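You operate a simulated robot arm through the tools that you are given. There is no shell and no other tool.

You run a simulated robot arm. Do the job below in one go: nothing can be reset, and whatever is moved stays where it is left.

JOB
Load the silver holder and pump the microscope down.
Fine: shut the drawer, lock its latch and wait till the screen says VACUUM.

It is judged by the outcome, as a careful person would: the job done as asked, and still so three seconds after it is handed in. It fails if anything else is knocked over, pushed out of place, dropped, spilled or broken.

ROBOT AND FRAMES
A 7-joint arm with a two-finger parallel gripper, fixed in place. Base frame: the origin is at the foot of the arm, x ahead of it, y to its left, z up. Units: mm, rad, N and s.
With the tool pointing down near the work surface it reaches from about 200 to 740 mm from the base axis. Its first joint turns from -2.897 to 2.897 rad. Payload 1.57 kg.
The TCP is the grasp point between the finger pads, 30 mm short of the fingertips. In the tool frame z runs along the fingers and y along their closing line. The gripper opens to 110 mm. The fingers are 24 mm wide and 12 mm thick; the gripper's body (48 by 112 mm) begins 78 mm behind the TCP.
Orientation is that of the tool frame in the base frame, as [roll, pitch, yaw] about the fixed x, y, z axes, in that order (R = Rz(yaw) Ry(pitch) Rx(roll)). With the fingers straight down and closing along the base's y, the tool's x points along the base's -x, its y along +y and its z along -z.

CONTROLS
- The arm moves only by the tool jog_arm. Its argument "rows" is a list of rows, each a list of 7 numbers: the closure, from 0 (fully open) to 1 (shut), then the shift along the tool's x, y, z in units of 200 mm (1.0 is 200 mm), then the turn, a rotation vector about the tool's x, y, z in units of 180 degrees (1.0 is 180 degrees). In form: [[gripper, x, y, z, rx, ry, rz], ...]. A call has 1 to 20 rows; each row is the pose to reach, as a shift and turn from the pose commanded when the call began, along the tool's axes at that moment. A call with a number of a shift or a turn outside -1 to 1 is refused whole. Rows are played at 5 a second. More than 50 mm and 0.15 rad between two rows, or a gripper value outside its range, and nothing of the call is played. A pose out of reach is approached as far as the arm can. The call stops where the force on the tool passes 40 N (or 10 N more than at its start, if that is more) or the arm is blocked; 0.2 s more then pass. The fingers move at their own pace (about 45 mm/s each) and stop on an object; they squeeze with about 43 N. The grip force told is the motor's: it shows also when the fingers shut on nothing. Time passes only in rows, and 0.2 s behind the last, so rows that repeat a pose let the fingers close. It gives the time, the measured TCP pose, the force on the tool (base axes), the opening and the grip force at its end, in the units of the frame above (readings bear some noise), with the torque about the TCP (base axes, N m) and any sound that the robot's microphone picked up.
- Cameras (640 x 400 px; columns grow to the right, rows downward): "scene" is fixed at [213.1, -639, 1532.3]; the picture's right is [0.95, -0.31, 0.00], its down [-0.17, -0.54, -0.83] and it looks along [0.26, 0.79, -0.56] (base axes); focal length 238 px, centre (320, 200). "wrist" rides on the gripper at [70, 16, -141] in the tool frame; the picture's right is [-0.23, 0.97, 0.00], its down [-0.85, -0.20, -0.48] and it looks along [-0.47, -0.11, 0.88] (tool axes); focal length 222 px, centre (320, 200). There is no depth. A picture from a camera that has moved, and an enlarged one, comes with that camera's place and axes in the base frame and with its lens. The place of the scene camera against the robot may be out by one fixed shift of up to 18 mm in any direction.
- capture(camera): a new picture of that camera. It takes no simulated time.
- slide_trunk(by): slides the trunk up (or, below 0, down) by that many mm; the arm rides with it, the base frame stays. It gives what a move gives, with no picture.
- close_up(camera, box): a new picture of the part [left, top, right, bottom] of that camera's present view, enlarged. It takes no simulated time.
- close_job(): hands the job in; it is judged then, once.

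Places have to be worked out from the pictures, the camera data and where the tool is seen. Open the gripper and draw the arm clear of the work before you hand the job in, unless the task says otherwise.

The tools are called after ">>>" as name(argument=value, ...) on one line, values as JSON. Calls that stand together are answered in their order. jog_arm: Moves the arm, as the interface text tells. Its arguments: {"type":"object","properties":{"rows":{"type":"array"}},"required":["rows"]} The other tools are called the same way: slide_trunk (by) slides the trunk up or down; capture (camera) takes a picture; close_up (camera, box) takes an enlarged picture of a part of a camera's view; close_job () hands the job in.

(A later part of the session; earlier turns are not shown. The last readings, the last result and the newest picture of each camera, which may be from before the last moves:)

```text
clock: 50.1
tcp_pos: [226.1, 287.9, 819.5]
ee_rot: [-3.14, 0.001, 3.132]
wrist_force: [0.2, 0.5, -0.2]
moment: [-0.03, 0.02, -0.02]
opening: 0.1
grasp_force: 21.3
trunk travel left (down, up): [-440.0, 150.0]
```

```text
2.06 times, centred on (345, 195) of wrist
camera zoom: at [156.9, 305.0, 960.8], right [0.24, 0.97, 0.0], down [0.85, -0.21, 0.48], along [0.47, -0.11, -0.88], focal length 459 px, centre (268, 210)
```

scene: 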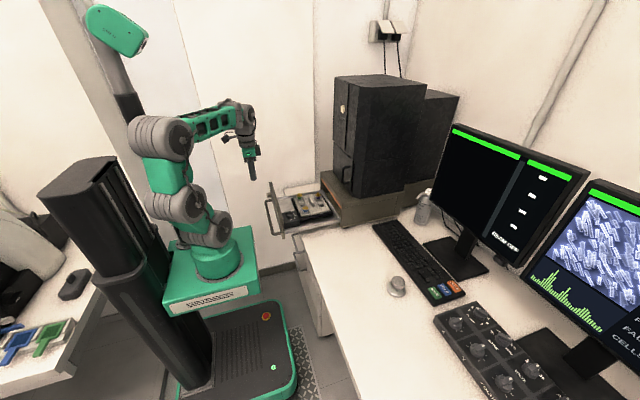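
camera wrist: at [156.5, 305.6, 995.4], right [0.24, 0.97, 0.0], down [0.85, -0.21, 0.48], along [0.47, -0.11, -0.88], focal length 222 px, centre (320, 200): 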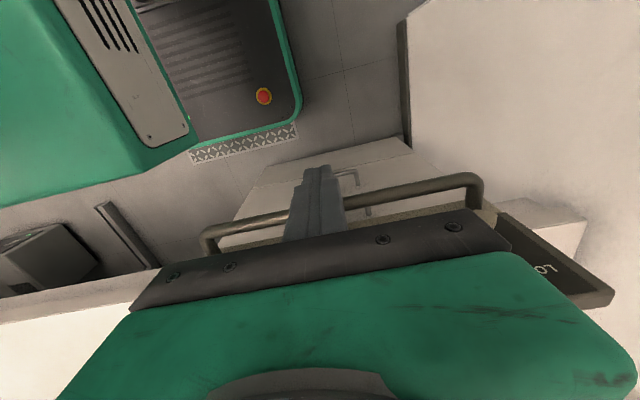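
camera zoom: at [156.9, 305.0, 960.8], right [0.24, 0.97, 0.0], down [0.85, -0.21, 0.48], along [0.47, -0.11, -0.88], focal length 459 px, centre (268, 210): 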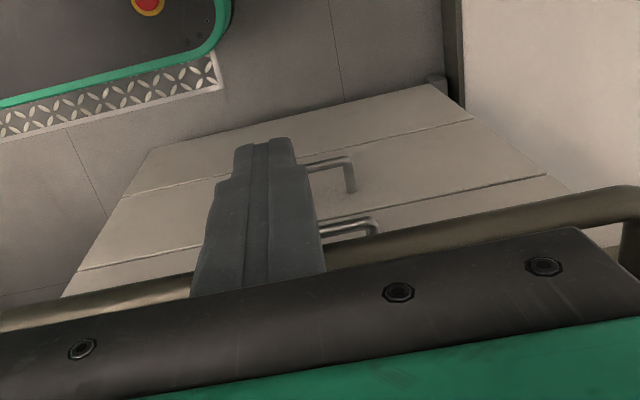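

The fingers now overlap the bar properly and the hand is clear of panel and latch. I push the drawer in slowly along +x, the first 178 mm.

>>> jog_arm(rows=[[1, -0.03, 0, 0, 0, 0, 0], [1, -0.06, 0, 0, 0, 0, 0], [1, -0.09, 0, 0, 0, 0, 0], [1, -0.11, 0, 0, 0, 0, 0], [1, -0.13, 0, 0, 0, 0, 0], [1, -0.155, 0, 0, 0, 0, 0], [1, -0.19, 0, 0, 0, 0, 0], [1, -0.23, 0, 0, 0, 0, 0], [1, -0.28, 0, 0, 0, 0, 0], [1, -0.335, 0, 0, 0, 0, 0], [1, -0.395, 0, 0, 0, 0, 0], [1, -0.455, 0, 0, 0, 0, 0], [1, -0.515, 0, 0, 0, 0, 0], [1, -0.575, 0, 0, 0, 0, 0], [1, -0.635, 0, 0, 0, 0, 0], [1, -0.695, 0, 0, 0, 0, 0], [1, -0.755, 0, 0, 0, 0, 0], [1, -0.81, 0, 0, 0, 0, 0], [1, -0.855, 0, 0, 0, 0, 0], [1, -0.89, 0, 0, 0, 0, 0]])

>>> close_up(camera="scene", box=[260, 130, 400, 250])

>>> capture(camera="wrist")

```text
clock: 54.3
tcp_pos: [404.5, 285.7, 819.9]
ee_rot: [3.139, 0.002, 3.132]
wrist_force: [-0.2, -1.2, 0.3]
moment: [0.03, 0.04, 0.02]
opening: 0.0
grasp_force: 21.8
trunk travel left (down, up): [-440.0, 150.0]
```

```text
3.33 times, centred on (330, 190) of scene
camera zoom: at [213.1, -639.0, 1532.3], right [0.95, -0.31, 0.0], down [-0.17, -0.54, -0.83], along [0.26, 0.79, -0.56], focal length 794 px, centre (287, 233)
```

zoom: 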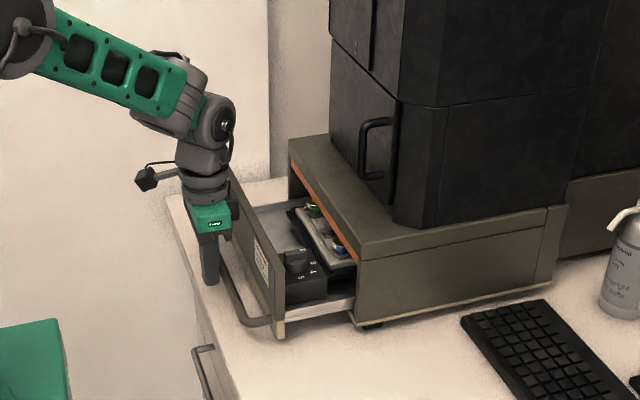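

```text
taken
camera wrist: at [335.3, 302.8, 961.3], right [0.24, 0.97, 0.0], down [0.85, -0.21, 0.48], along [0.47, -0.11, -0.88], focal length 222 px, centre (320, 200)
```

wrist: 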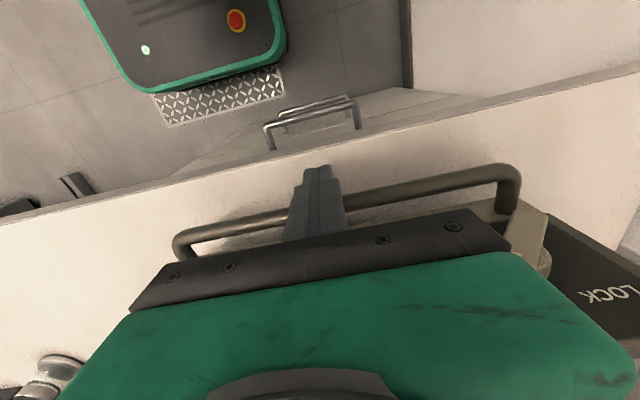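

The drawer follows with hardly any force. I check that the samples pass under the strip before pushing on.

>>> close_up(camera="scene", box=[335, 175, 385, 225])

>>> close_up(camera="wrist", box=[440, 160, 640, 330])

```text
8.00 times, centred on (360, 200) of scene
camera zoom: at [213.1, -639.0, 1532.3], right [0.95, -0.31, 0.0], down [-0.17, -0.54, -0.83], along [0.26, 0.79, -0.56], focal length 1905 px, centre (0, 200)
```

zoom: 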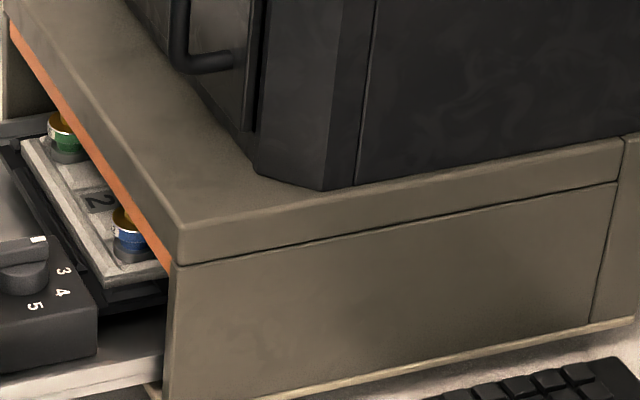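

```text
2.35 times, centred on (540, 245) of wrist
camera zoom: at [335.3, 302.8, 961.3], right [0.24, 0.97, 0.0], down [0.85, -0.21, 0.48], along [0.47, -0.11, -0.88], focal length 523 px, centre (-198, 94)
```

zoom: 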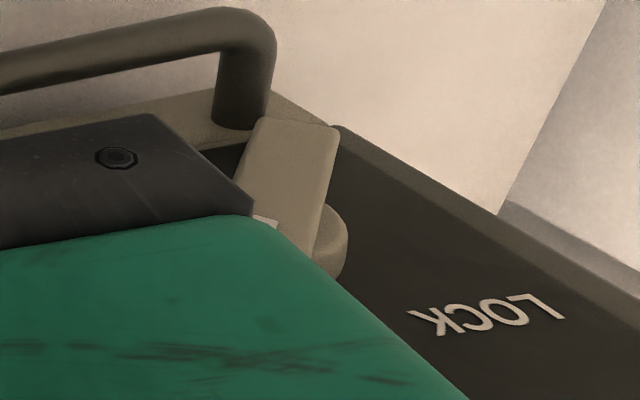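

The samples are sliding in under the strip without contact. I push the remaining distance, slowing near the end; the call will stop itself when the drawer seats.

>>> jog_arm(rows=[[1, -0.02, 0, 0, 0, 0, 0], [1, -0.05, 0, 0, 0, 0, 0], [1, -0.085, 0, 0, 0, 0, 0], [1, -0.125, 0, 0, 0, 0, 0], [1, -0.17, 0, 0, 0, 0, 0], [1, -0.22, 0, 0, 0, 0, 0], [1, -0.27, 0, 0, 0, 0, 0], [1, -0.315, 0, 0, 0, 0, 0], [1, -0.35, 0, 0, 0, 0, 0], [1, -0.375, 0, 0, 0, 0, 0], [1, -0.395, 0, 0, 0, 0, 0], [1, -0.41, 0, 0, 0, 0, 0], [1, -0.425, 0, 0, 0, 0, 0], [1, -0.44, 0, 0, 0, 0, 0], [1, -0.455, 0, 0, 0, 0, 0], [1, -0.47, 0, 0, 0, 0, 0]])

>>> close_up(camera="scene", box=[280, 130, 400, 250])

>>> capture(camera="wrist")

```text
clock: 57.7
tcp_pos: [499.3, 284.6, 819.8]
ee_rot: [3.141, 0.002, 3.133]
wrist_force: [0.5, 0.8, 0.2]
moment: [-0.01, 0.01, 0.02]
opening: 0.0
grasp_force: 20.8
trunk travel left (down, up): [-440.0, 150.0]
```

```text
3.33 times, centred on (340, 190) of scene
camera zoom: at [213.1, -639.0, 1532.3], right [0.95, -0.31, 0.0], down [-0.17, -0.54, -0.83], along [0.26, 0.79, -0.56], focal length 794 px, centre (253, 233)
```

zoom: 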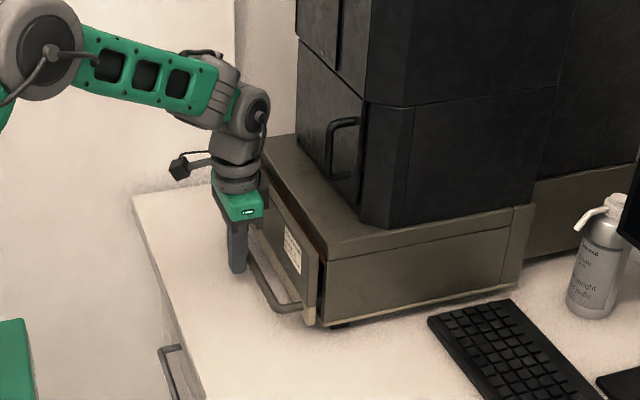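

```text
taken
camera wrist: at [429.1, 302.2, 961.8], right [0.24, 0.97, 0.0], down [0.85, -0.21, 0.48], along [0.47, -0.11, -0.88], focal length 222 px, centre (320, 200)
```

wrist: 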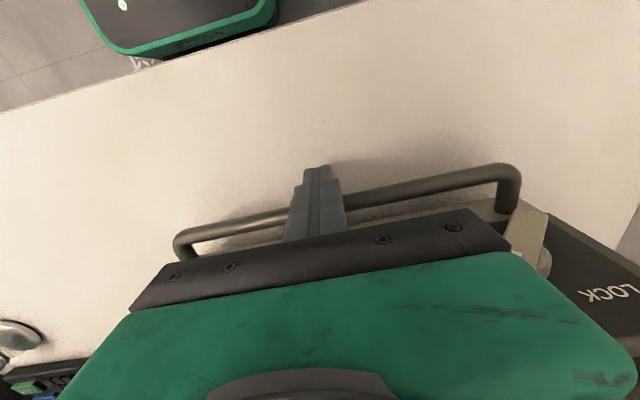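

A small gap is still visible and there is no resisting force yet. I push on in 2 mm steps until it seats.

>>> jog_arm(rows=[[1, -0.01, 0, 0, 0, 0, 0], [1, -0.02, 0, 0, 0, 0, 0], [1, -0.03, 0, 0, 0, 0, 0], [1, -0.04, 0, 0, 0, 0, 0], [1, -0.05, 0, 0, 0, 0, 0], [1, -0.06, 0, 0, 0, 0, 0], [1, -0.07, 0, 0, 0, 0, 0], [1, -0.08, 0, 0, 0, 0, 0], [1, -0.09, 0, 0, 0, 0, 0], [1, -0.1, 0, 0, 0, 0, 0], [1, -0.11, 0, 0, 0, 0, 0], [1, -0.12, 0, 0, 0, 0, 0]])

>>> close_up(camera="scene", box=[310, 170, 390, 235])

```text
clock: 59.6
tcp_pos: [508.6, 283.8, 816.0]
ee_rot: [-3.135, -0.015, 3.139]
wrist_force: [-22.4, 3.3, 3.3]
moment: [0.18, 0.05, 0.09]
opening: 0.0
grasp_force: 21.4
trunk travel left (down, up): [-440.0, 150.0]
stopped in row 9: the force on the tool passed its limit at 43 N (the readings are from after the stop); the commanded pose is now the measured one
```

```text
6.15 times, centred on (350, 202) of scene
camera zoom: at [213.1, -639.0, 1532.3], right [0.95, -0.31, 0.0], down [-0.17, -0.54, -0.83], along [0.26, 0.79, -0.56], focal length 1466 px, centre (135, 185)
```

zoom: 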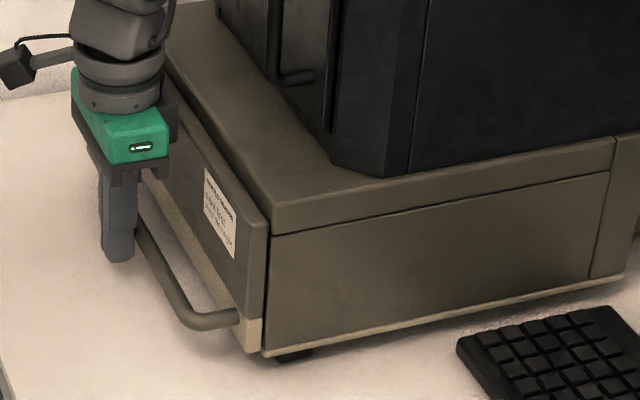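

The drawer is seated flush (the stop force came at x≈508). I back the fingers off the handle and rise to view the latch.

>>> jog_arm(rows=[[1, 0.04, 0, 0, 0, -0.0048, 0], [1, 0.1, 0, 0, 0, -0.0048, 0], [1, 0.12, 0, -0.1, 0, -0.0048, 0], [1, 0.12, 0, -0.25, 0, -0.0048, 0], [1, 0.12, 0, -0.4, 0, -0.0048, 0], [1, 0.12, 0, -0.55, 0, -0.0048, 0], [1, 0.12, 0, -0.7, 0, -0.0048, 0], [1, 0.12, 0, -0.82, 0, -0.0048, 0], [1, 0.12, 0, -0.85, 0, -0.0048, 0], [1, 0.12, 0, -0.85, 0, -0.0048, 0]])

>>> capture(camera="wrist")

>>> close_up(camera="scene", box=[310, 150, 390, 235])

```text
clock: 61.8
tcp_pos: [491.1, 283.3, 987.3]
ee_rot: [-3.139, 0.005, 3.135]
wrist_force: [0.8, -0.2, -0.1]
moment: [0.0, 0.0, -0.03]
opening: 0.1
grasp_force: 21.1
trunk travel left (down, up): [-440.0, 150.0]
```

```text
taken
camera wrist: at [420.4, 302.0, 1128.6], right [0.23, 0.97, 0.0], down [0.85, -0.2, 0.48], along [0.47, -0.11, -0.88], focal length 222 px, centre (320, 200)
```

wrist: 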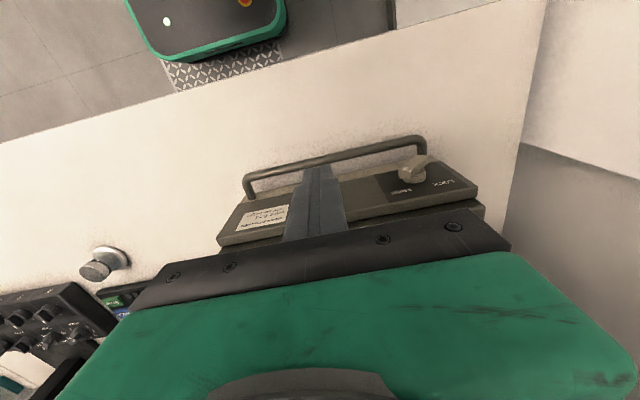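

```text
4.71 times, centred on (350, 192) of scene
camera zoom: at [213.1, -639.0, 1532.3], right [0.95, -0.31, 0.0], down [-0.17, -0.54, -0.83], along [0.26, 0.79, -0.56], focal length 1121 px, centre (179, 235)
```

zoom: 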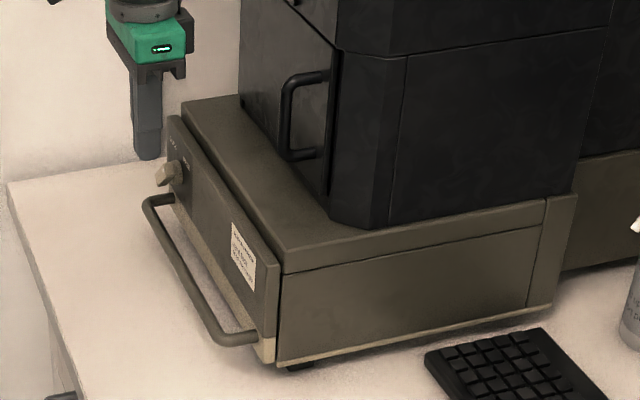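

The drawer stays shut. I zoom in on the latch to place its pivot, bar and the FREE/LOCK marks.

>>> close_up(camera="wrist", box=[360, 130, 490, 220])

>>> close_up(camera="wrist", box=[385, 140, 445, 200])

>>> close_up(camera="scene", box=[330, 165, 360, 195])

```text
4.44 times, centred on (425, 175) of wrist
camera zoom: at [420.4, 302.0, 1128.6], right [0.23, 0.97, 0.0], down [0.85, -0.2, 0.48], along [0.47, -0.11, -0.88], focal length 987 px, centre (-147, 311)
```

zoom: 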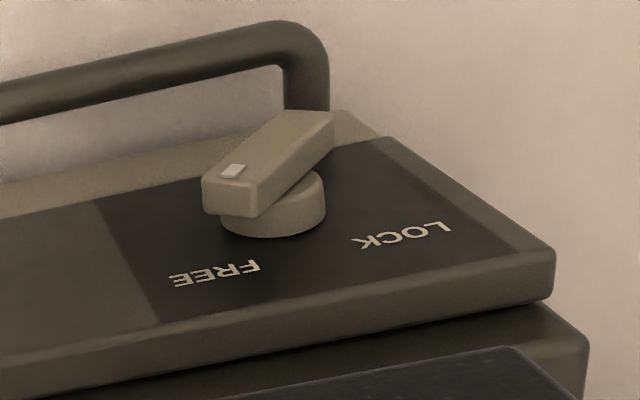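

```text
6.67 times, centred on (415, 170) of wrist
camera zoom: at [420.4, 302.0, 1128.6], right [0.23, 0.97, 0.0], down [0.85, -0.2, 0.48], along [0.47, -0.11, -0.88], focal length 1481 px, centre (-313, 400)
```

zoom: 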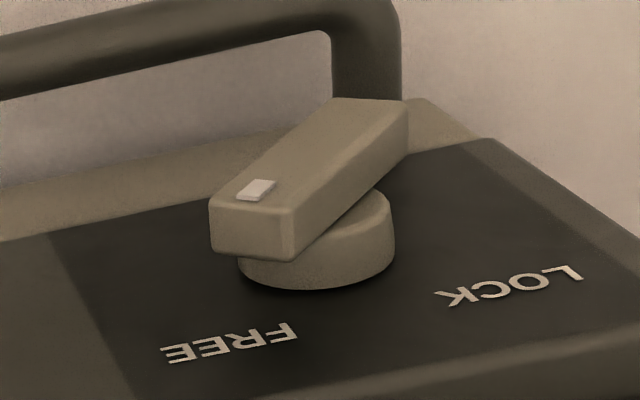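

```text
13.33 times, centred on (345, 180) of scene
camera zoom: at [213.1, -639.0, 1532.3], right [0.95, -0.31, 0.0], down [-0.17, -0.54, -0.83], along [0.26, 0.79, -0.56], focal length 3176 px, centre (-13, 467)
```

zoom: 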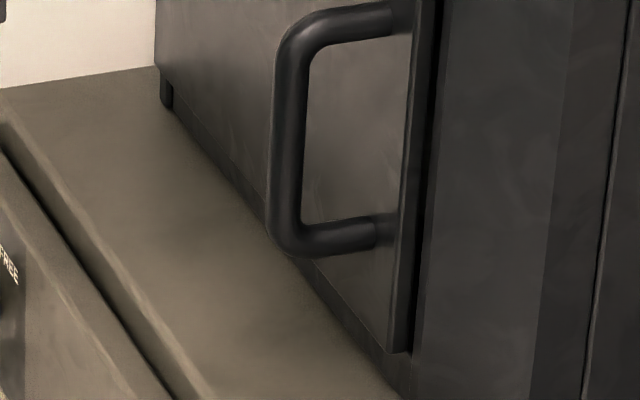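

The pointer is at FREE, with LOCK on the +y side, so the marked end must swing over the top toward +y. I take a second, lower view to triangulate the latch's depth and height.

>>> jog_arm(rows=[[1, 0.04, 0.04, 0.08, 0, 0, 0], [1, 0.08, 0.09, 0.2, 0, 0, 0], [1, 0.105, 0.13, 0.32, 0, 0, 0], [1, 0.105, 0.135, 0.41, 0, 0, 0], [1, 0.105, 0.135, 0.41, 0, 0, 0]])

>>> capture(camera="wrist")

>>> close_up(camera="wrist", box=[360, 150, 490, 250])

```text
clock: 63.0
tcp_pos: [470.3, 311.7, 906.6]
ee_rot: [-3.138, 0.006, 3.135]
wrist_force: [0.5, 0.1, 0.1]
moment: [0.0, 0.0, 0.01]
opening: 0.0
grasp_force: 21.3
trunk travel left (down, up): [-440.0, 150.0]
```

```text
taken
camera wrist: at [399.6, 329.5, 1046.8], right [0.23, 0.97, 0.0], down [0.85, -0.2, 0.48], along [0.47, -0.11, -0.88], focal length 222 px, centre (320, 200)
```

wrist: 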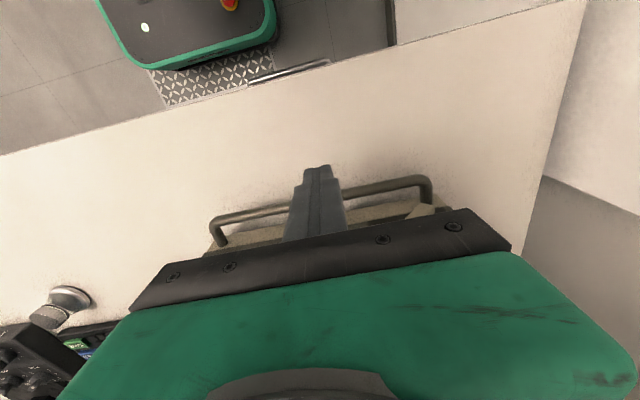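

```text
4.00 times, centred on (425, 200) of wrist
camera zoom: at [399.6, 329.5, 1046.8], right [0.23, 0.97, 0.0], down [0.85, -0.2, 0.48], along [0.47, -0.11, -0.88], focal length 888 px, centre (-100, 200)
```

zoom: 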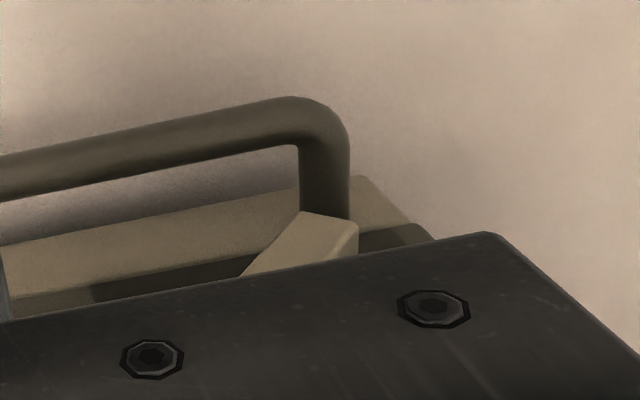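

From the two views the latch bar is 48 mm long and 14 mm wide, front face x≈536, pivot at (y≈393, z≈866), pointing 45° to FREE; LOCK is 45° to the other side. I bring the closed fingertips beside its marked end at (535, 341), tip height z≈883, ready to push toward +y.

>>> jog_arm(rows=[[1, 0, 0, -0.06, 0, 0, 0], [1, -0.02, 0.02, -0.12, 0, 0, 0], [1, -0.1, 0.06, -0.13, 0, 0, 0], [1, -0.2, 0.1, -0.13, 0, 0, 0], [1, -0.28, 0.135, -0.13, 0, 0, 0], [1, -0.325, 0.145, -0.13, 0, 0, 0], [1, -0.325, 0.145, -0.09, 0, 0, 0], [1, -0.325, 0.145, -0.05, 0, 0, 0], [1, -0.325, 0.145, -0.034, 0, 0, 0], [1, -0.325, 0.145, -0.034, 0, 0, 0]])

>>> capture(camera="wrist")

>>> close_up(camera="scene", box=[305, 150, 365, 210])

```text
clock: 65.2
tcp_pos: [534.8, 338.4, 911.9]
ee_rot: [-3.139, 0.005, 3.134]
wrist_force: [0.1, -0.2, 0.2]
moment: [-0.02, -0.01, -0.01]
opening: 0.3
grasp_force: 21.2
trunk travel left (down, up): [-440.0, 150.0]
```

```text
taken
camera wrist: at [464.3, 356.7, 1053.1], right [0.23, 0.97, 0.0], down [0.85, -0.2, 0.48], along [0.47, -0.11, -0.88], focal length 222 px, centre (320, 200)
```

wrist: 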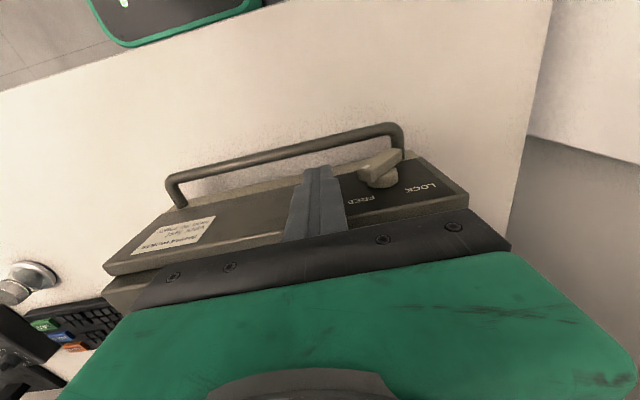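

```text
6.67 times, centred on (335, 180) of scene
camera zoom: at [213.1, -639.0, 1532.3], right [0.95, -0.31, 0.0], down [-0.17, -0.54, -0.83], along [0.26, 0.79, -0.56], focal length 1588 px, centre (220, 333)
```

zoom: 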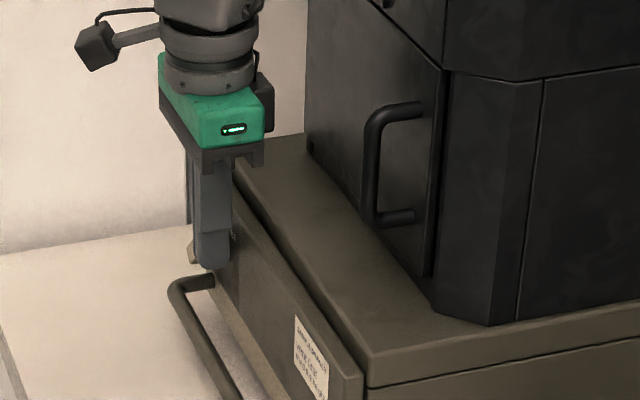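

The fingertips are beside the latch's marked end. I zoom in to check height and depth before pushing.

>>> close_up(camera="wrist", box=[280, 130, 450, 240])

>>> close_up(camera="wrist", box=[310, 140, 410, 210])

```text
3.64 times, centred on (365, 185) of wrist
camera zoom: at [464.3, 356.7, 1053.1], right [0.23, 0.97, 0.0], down [0.85, -0.2, 0.48], along [0.47, -0.11, -0.88], focal length 808 px, centre (156, 254)
```

zoom: 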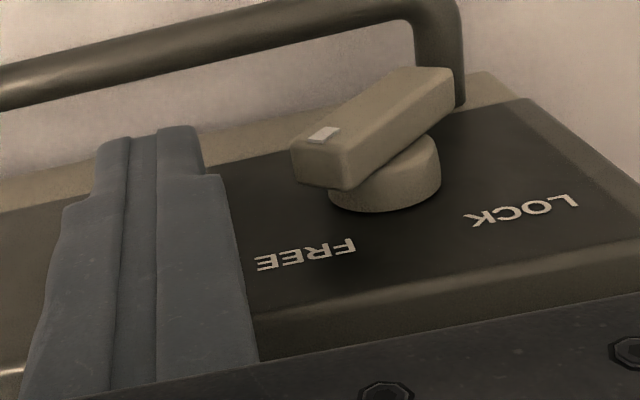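

```text
5.71 times, centred on (360, 175) of wrist
camera zoom: at [464.3, 356.7, 1053.1], right [0.23, 0.97, 0.0], down [0.85, -0.2, 0.48], along [0.47, -0.11, -0.88], focal length 1269 px, centre (91, 343)
```

zoom: 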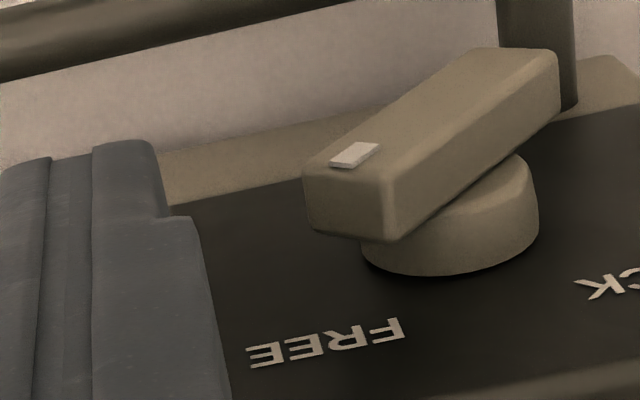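

Geometry agrees with the earlier estimate. I raise the tip 3 mm and push toward +y in small steps, to about y=384, then look.

>>> jog_arm(rows=[[1, 0, 0, -0.015, 0, 0, 0], [1, 0, 0.04, -0.015, 0, 0, 0], [1, 0, 0.08, -0.015, 0, 0, 0], [1, 0, 0.11, -0.015, 0, 0, 0], [1, 0, 0.125, -0.015, 0, 0, 0], [1, 0, 0.14, -0.015, 0, 0, 0], [1, 0, 0.155, -0.015, 0, 0, 0], [1, 0, 0.17, -0.015, 0, 0, 0], [1, 0, 0.185, -0.015, 0, 0, 0], [1, 0, 0.2, -0.015, 0, 0, 0], [1, 0, 0.215, -0.015, 0, 0, 0], [1, 0, 0.23, -0.015, 0, 0, 0]])

>>> close_up(camera="wrist", box=[270, 120, 450, 240])

```text
clock: 67.8
tcp_pos: [532.9, 386.3, 919.3]
ee_rot: [3.138, 0.012, 3.137]
wrist_force: [3.5, 4.6, 30.5]
moment: [0.45, -0.17, 0.01]
opening: 0.0
grasp_force: 21.8
trunk travel left (down, up): [-440.0, 150.0]
```

```text
3.33 times, centred on (360, 180) of wrist
camera zoom: at [463.1, 403.1, 1059.6], right [0.23, 0.97, 0.0], down [0.85, -0.2, 0.49], along [0.48, -0.11, -0.87], focal length 740 px, centre (187, 267)
```

zoom: 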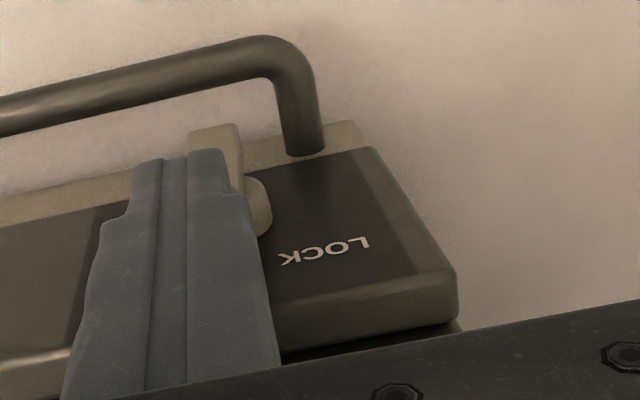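

The latch has turned about half way (pointer up), but the tip rode onto its end and pushes down on it. I lift off, go back to the −y side, and look again.

>>> jog_arm(rows=[[1, 0, 0, -0.04, 0, 0, 0], [1, 0, 0, -0.08, 0, 0, 0], [1, 0, -0.06, -0.08, 0, 0, 0], [1, 0, -0.14, -0.08, 0, 0, 0], [1, 0, -0.2, -0.08, 0, 0, 0], [1, 0, -0.2, -0.08, 0, 0, 0]])

>>> close_up(camera="wrist", box=[280, 120, 450, 240])

```text
clock: 69.2
tcp_pos: [533.4, 343.6, 930.9]
ee_rot: [-3.138, 0.005, 3.135]
wrist_force: [0.1, -0.3, 0.6]
moment: [0.01, 0.0, -0.01]
opening: 0.2
grasp_force: 21.3
trunk travel left (down, up): [-440.0, 150.0]
```

```text
3.33 times, centred on (365, 180) of wrist
camera zoom: at [463.7, 363.0, 1072.4], right [0.23, 0.97, 0.0], down [0.85, -0.2, 0.48], along [0.47, -0.11, -0.88], focal length 740 px, centre (170, 267)
```

zoom: 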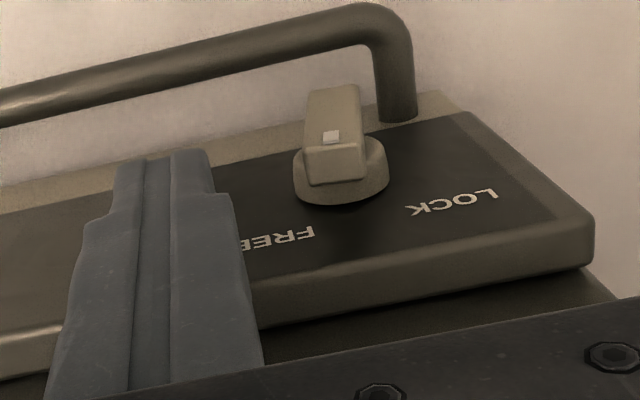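

The pointer now stands straight up. I lower the tip to z≈878 so it bears on the bar's side, and push on toward +y.

>>> jog_arm(rows=[[1, -0.01, 0, 0.04, 0, 0, 0], [1, -0.01, 0, 0.09, 0, 0, 0], [1, -0.01, 0, 0.115, 0, 0, 0], [1, -0.01, 0.05, 0.115, 0, 0, 0], [1, -0.01, 0.1, 0.115, 0, 0, 0], [1, -0.01, 0.135, 0.115, 0, 0, 0], [1, -0.01, 0.15, 0.115, 0, 0, 0], [1, -0.01, 0.16, 0.115, 0, 0, 0], [1, -0.01, 0.17, 0.115, 0, 0, 0], [1, -0.01, 0.18, 0.115, 0, 0, 0], [1, -0.01, 0.19, 0.115, 0, 0, 0], [1, -0.01, 0.2, 0.115, 0, 0, 0]])

>>> close_up(camera="wrist", box=[280, 120, 450, 240])

```text
clock: 71.8
tcp_pos: [537.0, 384.0, 907.8]
ee_rot: [-3.136, 0.004, 3.135]
wrist_force: [-1.2, -3.4, -0.4]
moment: [-0.12, 0.03, 0.02]
opening: 0.0
grasp_force: 21.3
trunk travel left (down, up): [-440.0, 150.0]
```

```text
3.33 times, centred on (365, 180) of wrist
camera zoom: at [467.0, 402.6, 1049.1], right [0.23, 0.97, 0.0], down [0.85, -0.2, 0.48], along [0.47, -0.12, -0.88], focal length 740 px, centre (170, 267)
```

zoom: 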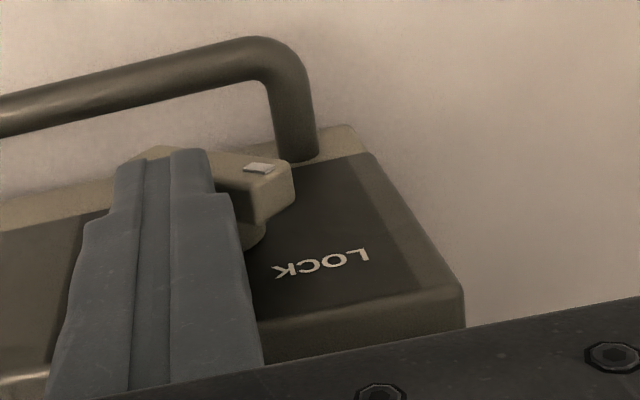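

The marked end has swung over toward LOCK with little force. I push a few mm more in 1 mm steps to reach its stop.

>>> jog_arm(rows=[[1, 0, 0.005, 0, 0, 0, 0], [1, 0, 0.01, 0, 0, 0, 0], [1, 0, 0.015, 0, 0, 0, 0], [1, 0, 0.02, 0, 0, 0, 0], [1, 0, 0.02, 0, 0, 0, 0]])

>>> close_up(camera="wrist", box=[280, 120, 450, 240])

```text
clock: 73.0
tcp_pos: [537.0, 384.1, 909.4]
ee_rot: [-3.138, 0.004, 3.132]
wrist_force: [1.1, -32.1, -0.1]
moment: [-0.99, 0.0, 0.0]
opening: 0.2
grasp_force: 21.4
trunk travel left (down, up): [-440.0, 150.0]
```

```text
3.33 times, centred on (365, 180) of wrist
camera zoom: at [467.4, 403.7, 1049.7], right [0.24, 0.97, 0.0], down [0.85, -0.21, 0.48], along [0.47, -0.12, -0.88], focal length 740 px, centre (170, 267)
```

zoom: 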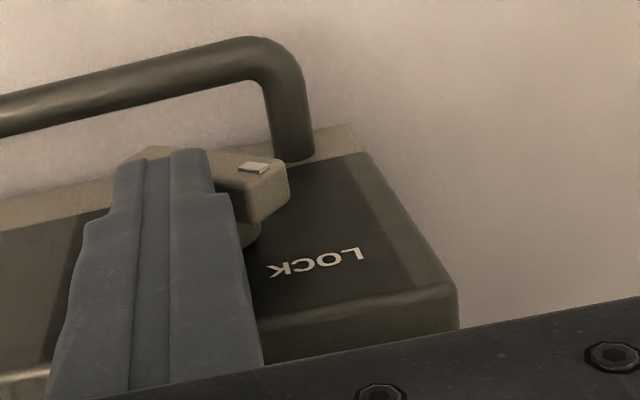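

The force rose to 32 N against a stop, so the latch is at the end of its turn. I back off to −y, rise a little, and check the pointer.

>>> jog_arm(rows=[[1, 0, -0.03, 0, 0, 0, 0], [1, 0, -0.1, 0, 0, 0, 0], [1, 0.03, -0.18, -0.05, 0, 0, 0], [1, 0.08, -0.25, -0.15, 0, 0, 0], [1, 0.15, -0.3, -0.28, 0, 0, 0], [1, 0.2, -0.32, -0.38, 0, 0, 0], [1, 0.2, -0.32, -0.4, 0, 0, 0]])

>>> close_up(camera="wrist", box=[320, 120, 490, 230])

>>> close_up(camera="scene", box=[310, 150, 390, 235])

>>> capture(camera="scene")

```text
clock: 74.6
tcp_pos: [493.6, 324.7, 988.2]
ee_rot: [-3.139, 0.004, 3.135]
wrist_force: [0.3, 0.4, -0.3]
moment: [-0.02, -0.01, -0.02]
opening: 0.0
grasp_force: 21.0
trunk travel left (down, up): [-440.0, 150.0]
```

```text
3.64 times, centred on (405, 175) of wrist
camera zoom: at [424.5, 343.5, 1129.3], right [0.23, 0.97, 0.0], down [0.85, -0.2, 0.48], along [0.47, -0.12, -0.88], focal length 808 px, centre (11, 291)
```

zoom: 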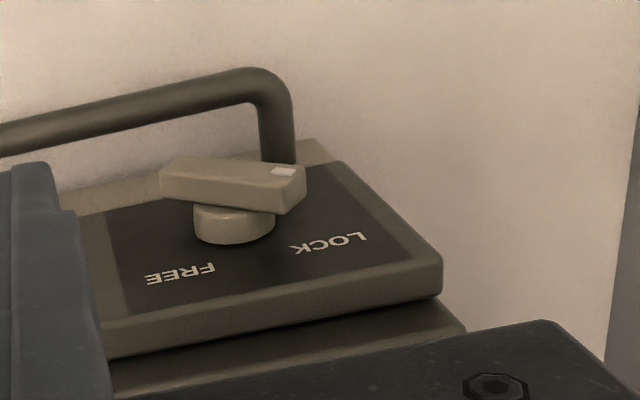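

```text
4.71 times, centred on (350, 192) of scene
camera zoom: at [213.1, -639.0, 1532.3], right [0.95, -0.31, 0.0], down [-0.17, -0.54, -0.83], along [0.26, 0.79, -0.56], focal length 1121 px, centre (179, 235)
```

zoom: 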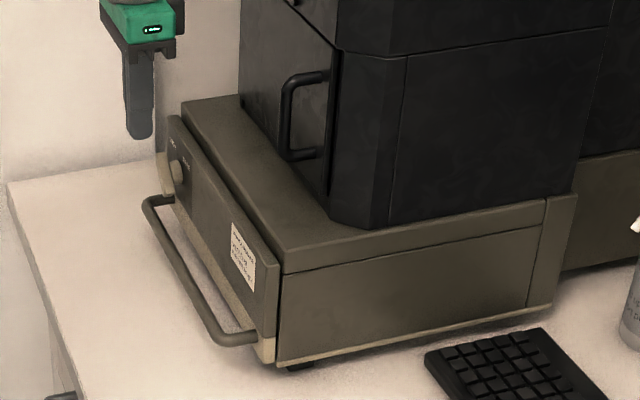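

```text
taken
```

scene: 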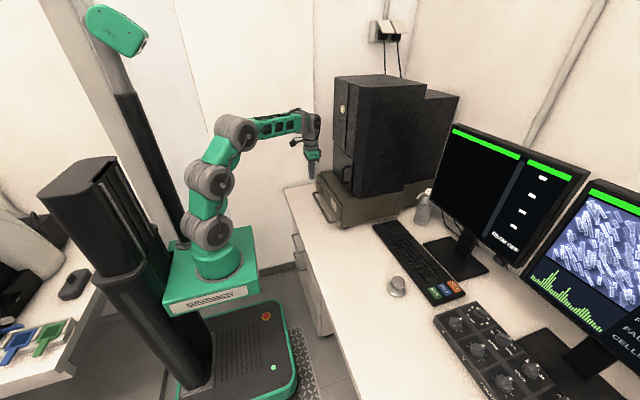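

The pointer is now at LOCK (mirror image of its FREE position) and the drawer is flush. I check the monitors through the scene camera.

>>> close_up(camera="scene", box=[540, 170, 640, 400])

>>> close_up(camera="scene", box=[430, 115, 590, 270])

```text
1.74 times, centred on (590, 285) of scene
camera zoom: at [213.1, -639.0, 1532.3], right [0.95, -0.31, 0.0], down [-0.17, -0.54, -0.83], along [0.26, 0.79, -0.56], focal length 414 px, centre (-150, 52)
```

zoom: 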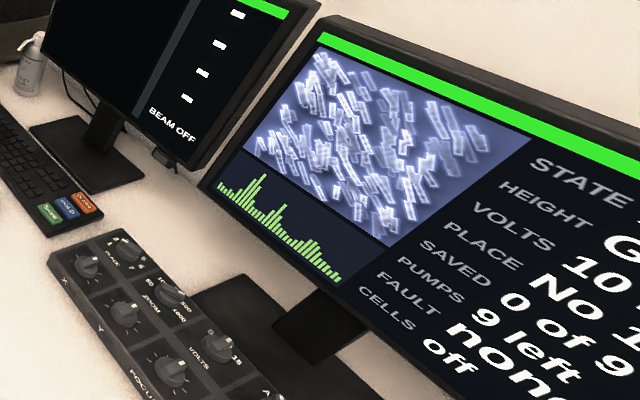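

```text
2.58 times, centred on (510, 192) of scene
camera zoom: at [213.1, -639.0, 1532.3], right [0.95, -0.31, 0.0], down [-0.17, -0.54, -0.83], along [0.26, 0.79, -0.56], focal length 615 px, centre (-170, 219)
```

zoom: 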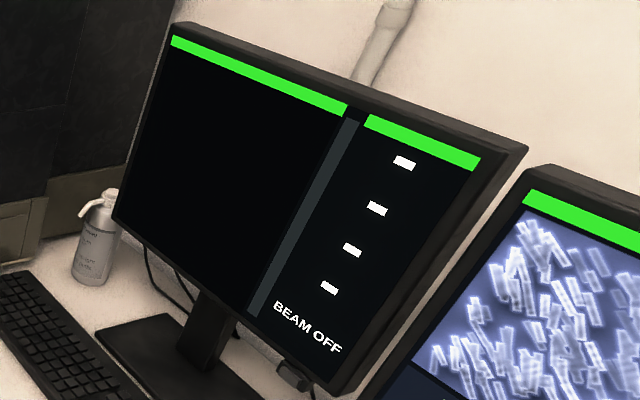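

The enlarged view reaches past the frame edge, so I can read the STATE line by centring further right.

>>> close_up(camera="scene", box=[636, 180, 640, 400])

```text
1.82 times, centred on (638, 290) of scene
camera zoom: at [213.1, -639.0, 1532.3], right [0.95, -0.31, 0.0], down [-0.17, -0.54, -0.83], along [0.26, 0.79, -0.56], focal length 433 px, centre (-258, 36)
```

zoom: 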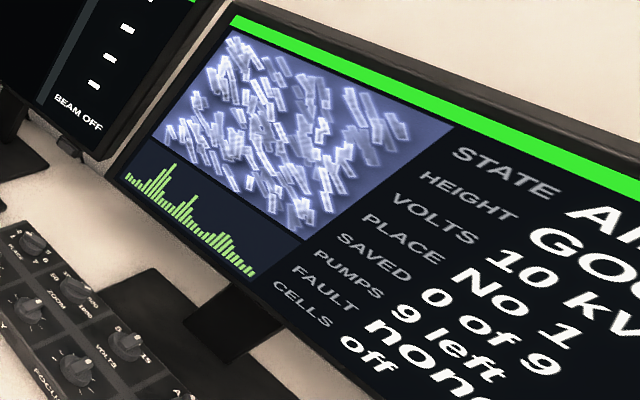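

STATE still reads AIR. It may take a moment after locking, so I wait 4 s in place and look again.

>>> jog_arm(rows=[[1, 0, 0, 0, 0, 0, 0], [1, 0, 0, 0, 0, 0, 0], [1, 0, 0, 0, 0, 0, 0], [1, 0, 0, 0, 0, 0, 0], [1, 0, 0, 0, 0, 0, 0], [1, 0, 0, 0, 0, 0, 0], [1, 0, 0, 0, 0, 0, 0], [1, 0, 0, 0, 0, 0, 0], [1, 0, 0, 0, 0, 0, 0], [1, 0, 0, 0, 0, 0, 0], [1, 0, 0, 0, 0, 0, 0], [1, 0, 0, 0, 0, 0, 0], [1, 0, 0, 0, 0, 0, 0], [1, 0, 0, 0, 0, 0, 0], [1, 0, 0, 0, 0, 0, 0], [1, 0, 0, 0, 0, 0, 0], [1, 0, 0, 0, 0, 0, 0], [1, 0, 0, 0, 0, 0, 0], [1, 0, 0, 0, 0, 0, 0], [1, 0, 0, 0, 0, 0, 0]])

>>> close_up(camera="scene", box=[636, 180, 640, 400])

>>> close_up(camera="scene", box=[330, 180, 350, 225])

>>> close_up(camera="wrist", box=[180, 140, 480, 260])

```text
clock: 78.8
tcp_pos: [493.5, 324.7, 989.5]
ee_rot: [-3.139, 0.004, 3.134]
wrist_force: [-0.7, 0.6, 0.7]
moment: [0.02, 0.03, 0.01]
opening: 0.2
grasp_force: 21.3
trunk travel left (down, up): [-440.0, 150.0]
```

```text
1.82 times, centred on (638, 290) of scene
camera zoom: at [213.1, -639.0, 1532.3], right [0.95, -0.31, 0.0], down [-0.17, -0.54, -0.83], along [0.26, 0.79, -0.56], focal length 433 px, centre (-258, 36)
```

zoom: 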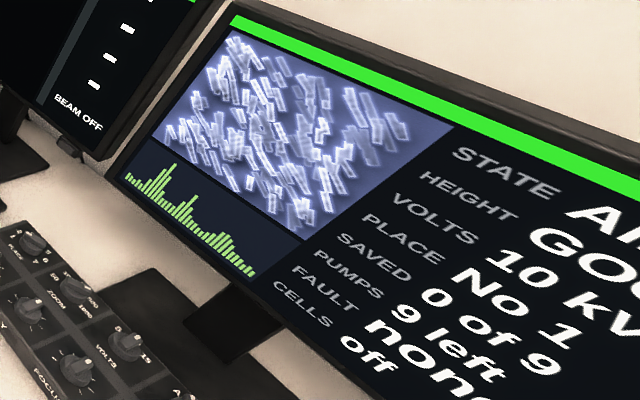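

```text
8.89 times, centred on (340, 202) of scene
camera zoom: at [213.1, -639.0, 1532.3], right [0.95, -0.31, 0.0], down [-0.17, -0.54, -0.83], along [0.26, 0.79, -0.56], focal length 2117 px, centre (142, 178)
```

zoom: 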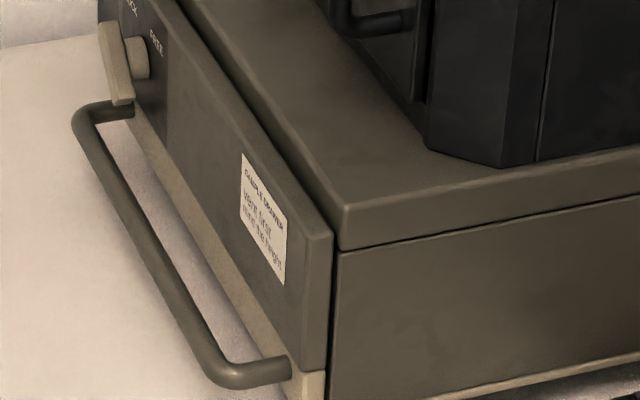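

```text
2.13 times, centred on (330, 200) of wrist
camera zoom: at [424.7, 343.7, 1129.1], right [0.23, 0.97, 0.0], down [0.85, -0.2, 0.48], along [0.47, -0.11, -0.88], focal length 474 px, centre (299, 200)
```

zoom: 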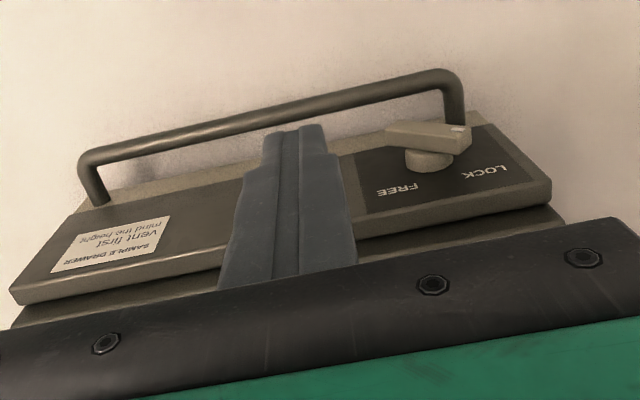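

STATE is still AIR, and a thin dark line shows between the drawer front and the box. I examine that gap closely.

>>> close_up(camera="scene", box=[344, 204, 356, 212])

>>> close_up(camera="scene", box=[340, 215, 354, 228])

>>> close_up(camera="scene", box=[326, 172, 342, 186])

```text
16.00 times, centred on (350, 208) of scene
camera zoom: at [213.1, -639.0, 1532.3], right [0.95, -0.31, 0.0], down [-0.17, -0.54, -0.83], along [0.26, 0.79, -0.56], focal length 3811 px, centre (-160, 72)
```

zoom: 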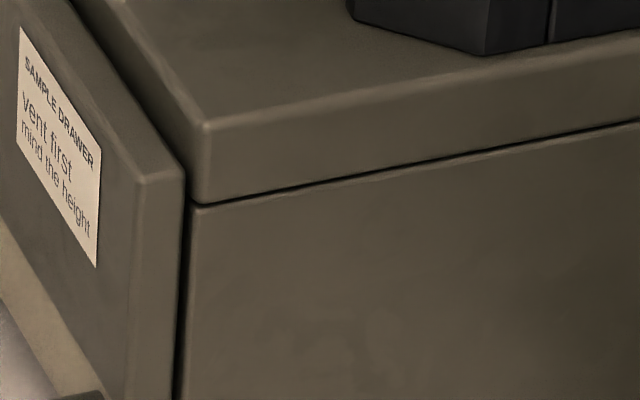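

```text
16.00 times, centred on (347, 222) of scene
camera zoom: at [213.1, -639.0, 1532.3], right [0.95, -0.31, 0.0], down [-0.17, -0.54, -0.83], along [0.26, 0.79, -0.56], focal length 3811 px, centre (-112, -144)
```

zoom: 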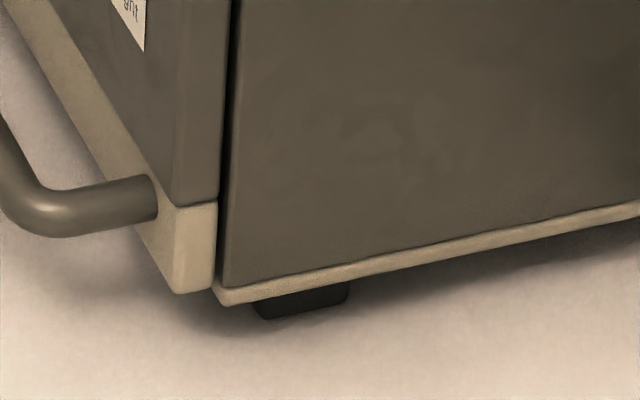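

```text
16.00 times, centred on (334, 179) of scene
camera zoom: at [213.1, -639.0, 1532.3], right [0.95, -0.31, 0.0], down [-0.17, -0.54, -0.83], along [0.26, 0.79, -0.56], focal length 3811 px, centre (96, 536)
```

zoom: 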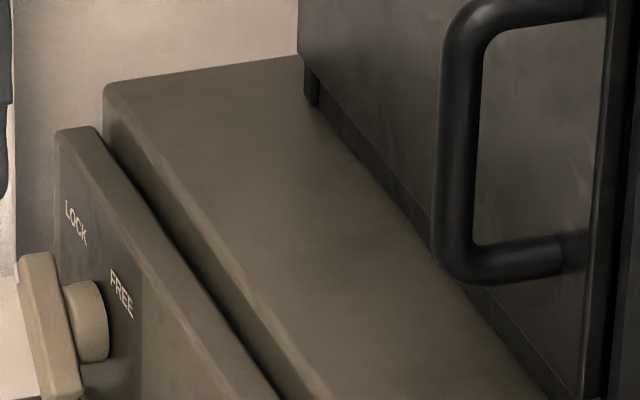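

The gap is only about 3 mm. I also look at the rest of the control desk beyond the frame edge for any pump control or message.

>>> close_up(camera="scene", box=[480, 396, 640, 400])

>>> close_up(camera="scene", box=[440, 380, 560, 400])

>>> close_up(camera="scene", box=[638, 100, 640, 320])

```text
4.00 times, centred on (560, 398) of scene
camera zoom: at [213.1, -639.0, 1532.3], right [0.95, -0.31, 0.0], down [-0.17, -0.54, -0.83], along [0.26, 0.79, -0.56], focal length 953 px, centre (-640, -592)
```

zoom: 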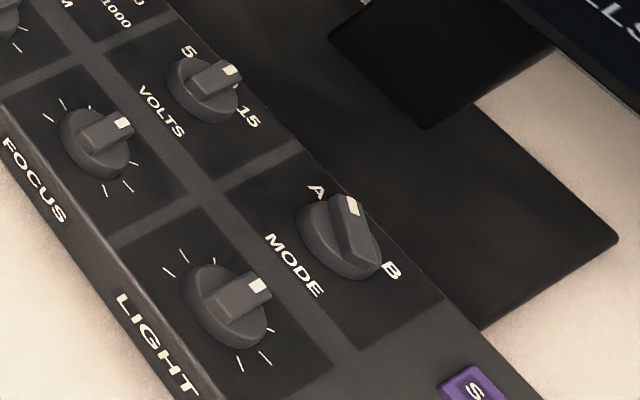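

```text
5.33 times, centred on (500, 390) of scene
camera zoom: at [213.1, -639.0, 1532.3], right [0.95, -0.31, 0.0], down [-0.17, -0.54, -0.83], along [0.26, 0.79, -0.56], focal length 1270 px, centre (-640, -813)
```

zoom: 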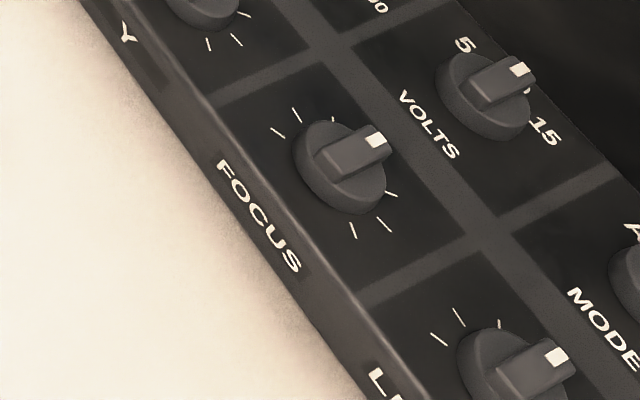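

```text
1.82 times, centred on (639, 210) of scene
camera zoom: at [213.1, -639.0, 1532.3], right [0.95, -0.31, 0.0], down [-0.17, -0.54, -0.83], along [0.26, 0.79, -0.56], focal length 433 px, centre (-260, 182)
```

zoom: 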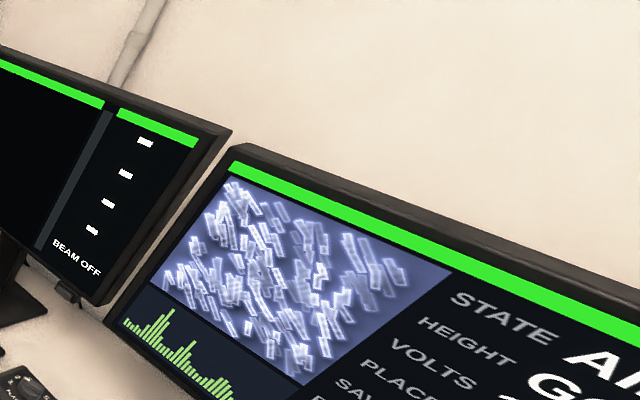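

I look further down the desk for the other buttons.

>>> close_up(camera="scene", box=[440, 398, 640, 400])

>>> capture(camera="wrist")

```text
3.20 times, centred on (540, 399) of scene
camera zoom: at [213.1, -639.0, 1532.3], right [0.95, -0.31, 0.0], down [-0.17, -0.54, -0.83], along [0.26, 0.79, -0.56], focal length 762 px, centre (-384, -437)
```

zoom: 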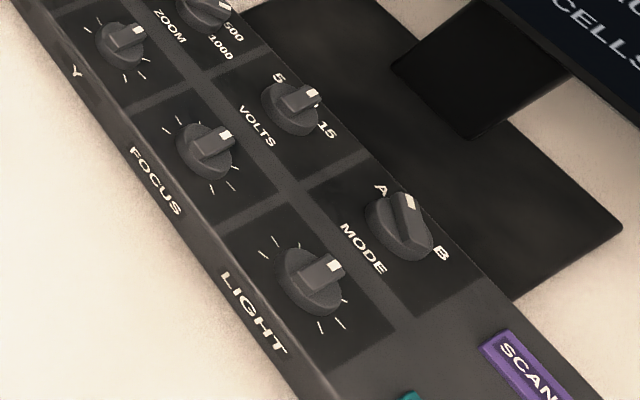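

```text
taken
camera wrist: at [424.7, 343.7, 1129.1], right [0.23, 0.97, 0.0], down [0.85, -0.2, 0.48], along [0.47, -0.11, -0.88], focal length 222 px, centre (320, 200)
```

wrist: 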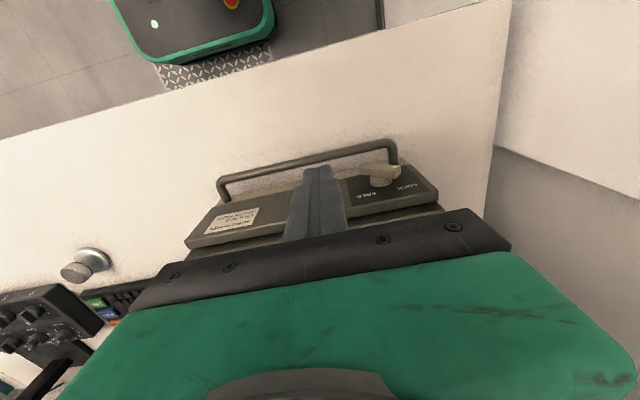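

Only scan/imaging controls are there, so the drawer or latch is probably not quite home. I go back down in front of the handle to press the drawer in again and see whether it still moves.

>>> jog_arm(rows=[[1, 0.03, -0.06, 0, 0, 0, 0], [1, 0.065, -0.15, 0, 0, 0, 0], [1, 0.065, -0.19, 0.08, 0, 0, 0], [1, 0.065, -0.19, 0.22, 0, 0, 0], [1, 0.065, -0.19, 0.38, 0, 0, 0], [1, 0.065, -0.19, 0.54, 0, 0, 0], [1, 0.065, -0.19, 0.7, 0, 0, 0], [1, 0.065, -0.19, 0.81, 0, 0, 0], [1, 0.065, -0.19, 0.845, 0, 0, 0], [1, -0.0, -0.19, 0.845, 0, 0, 0], [1, -0.035, -0.19, 0.845, 0, 0, 0], [1, -0.05, -0.19, 0.845, 0, 0, 0], [1, -0.05, -0.19, 0.845, 0, 0, 0]])

>>> close_up(camera="scene", box=[310, 150, 390, 235])

```text
clock: 81.6
tcp_pos: [507.5, 285.1, 819.2]
ee_rot: [-3.138, 0.004, 3.134]
wrist_force: [-1.5, -0.3, -0.1]
moment: [-0.01, 0.02, 0.0]
opening: 0.0
grasp_force: 21.1
trunk travel left (down, up): [-440.0, 150.0]
```

```text
4.71 times, centred on (350, 192) of scene
camera zoom: at [213.1, -639.0, 1532.3], right [0.95, -0.31, 0.0], down [-0.17, -0.54, -0.83], along [0.26, 0.79, -0.56], focal length 1121 px, centre (179, 235)
```

zoom: 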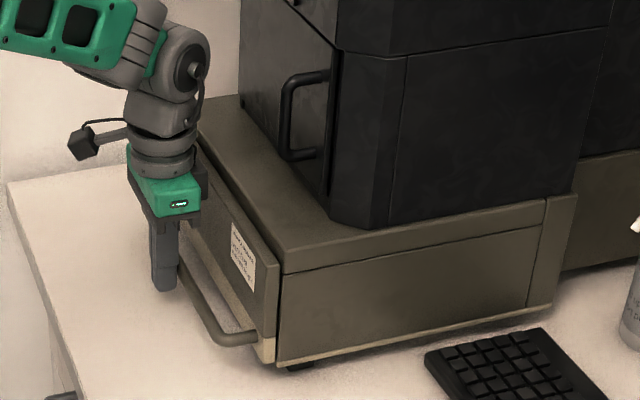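

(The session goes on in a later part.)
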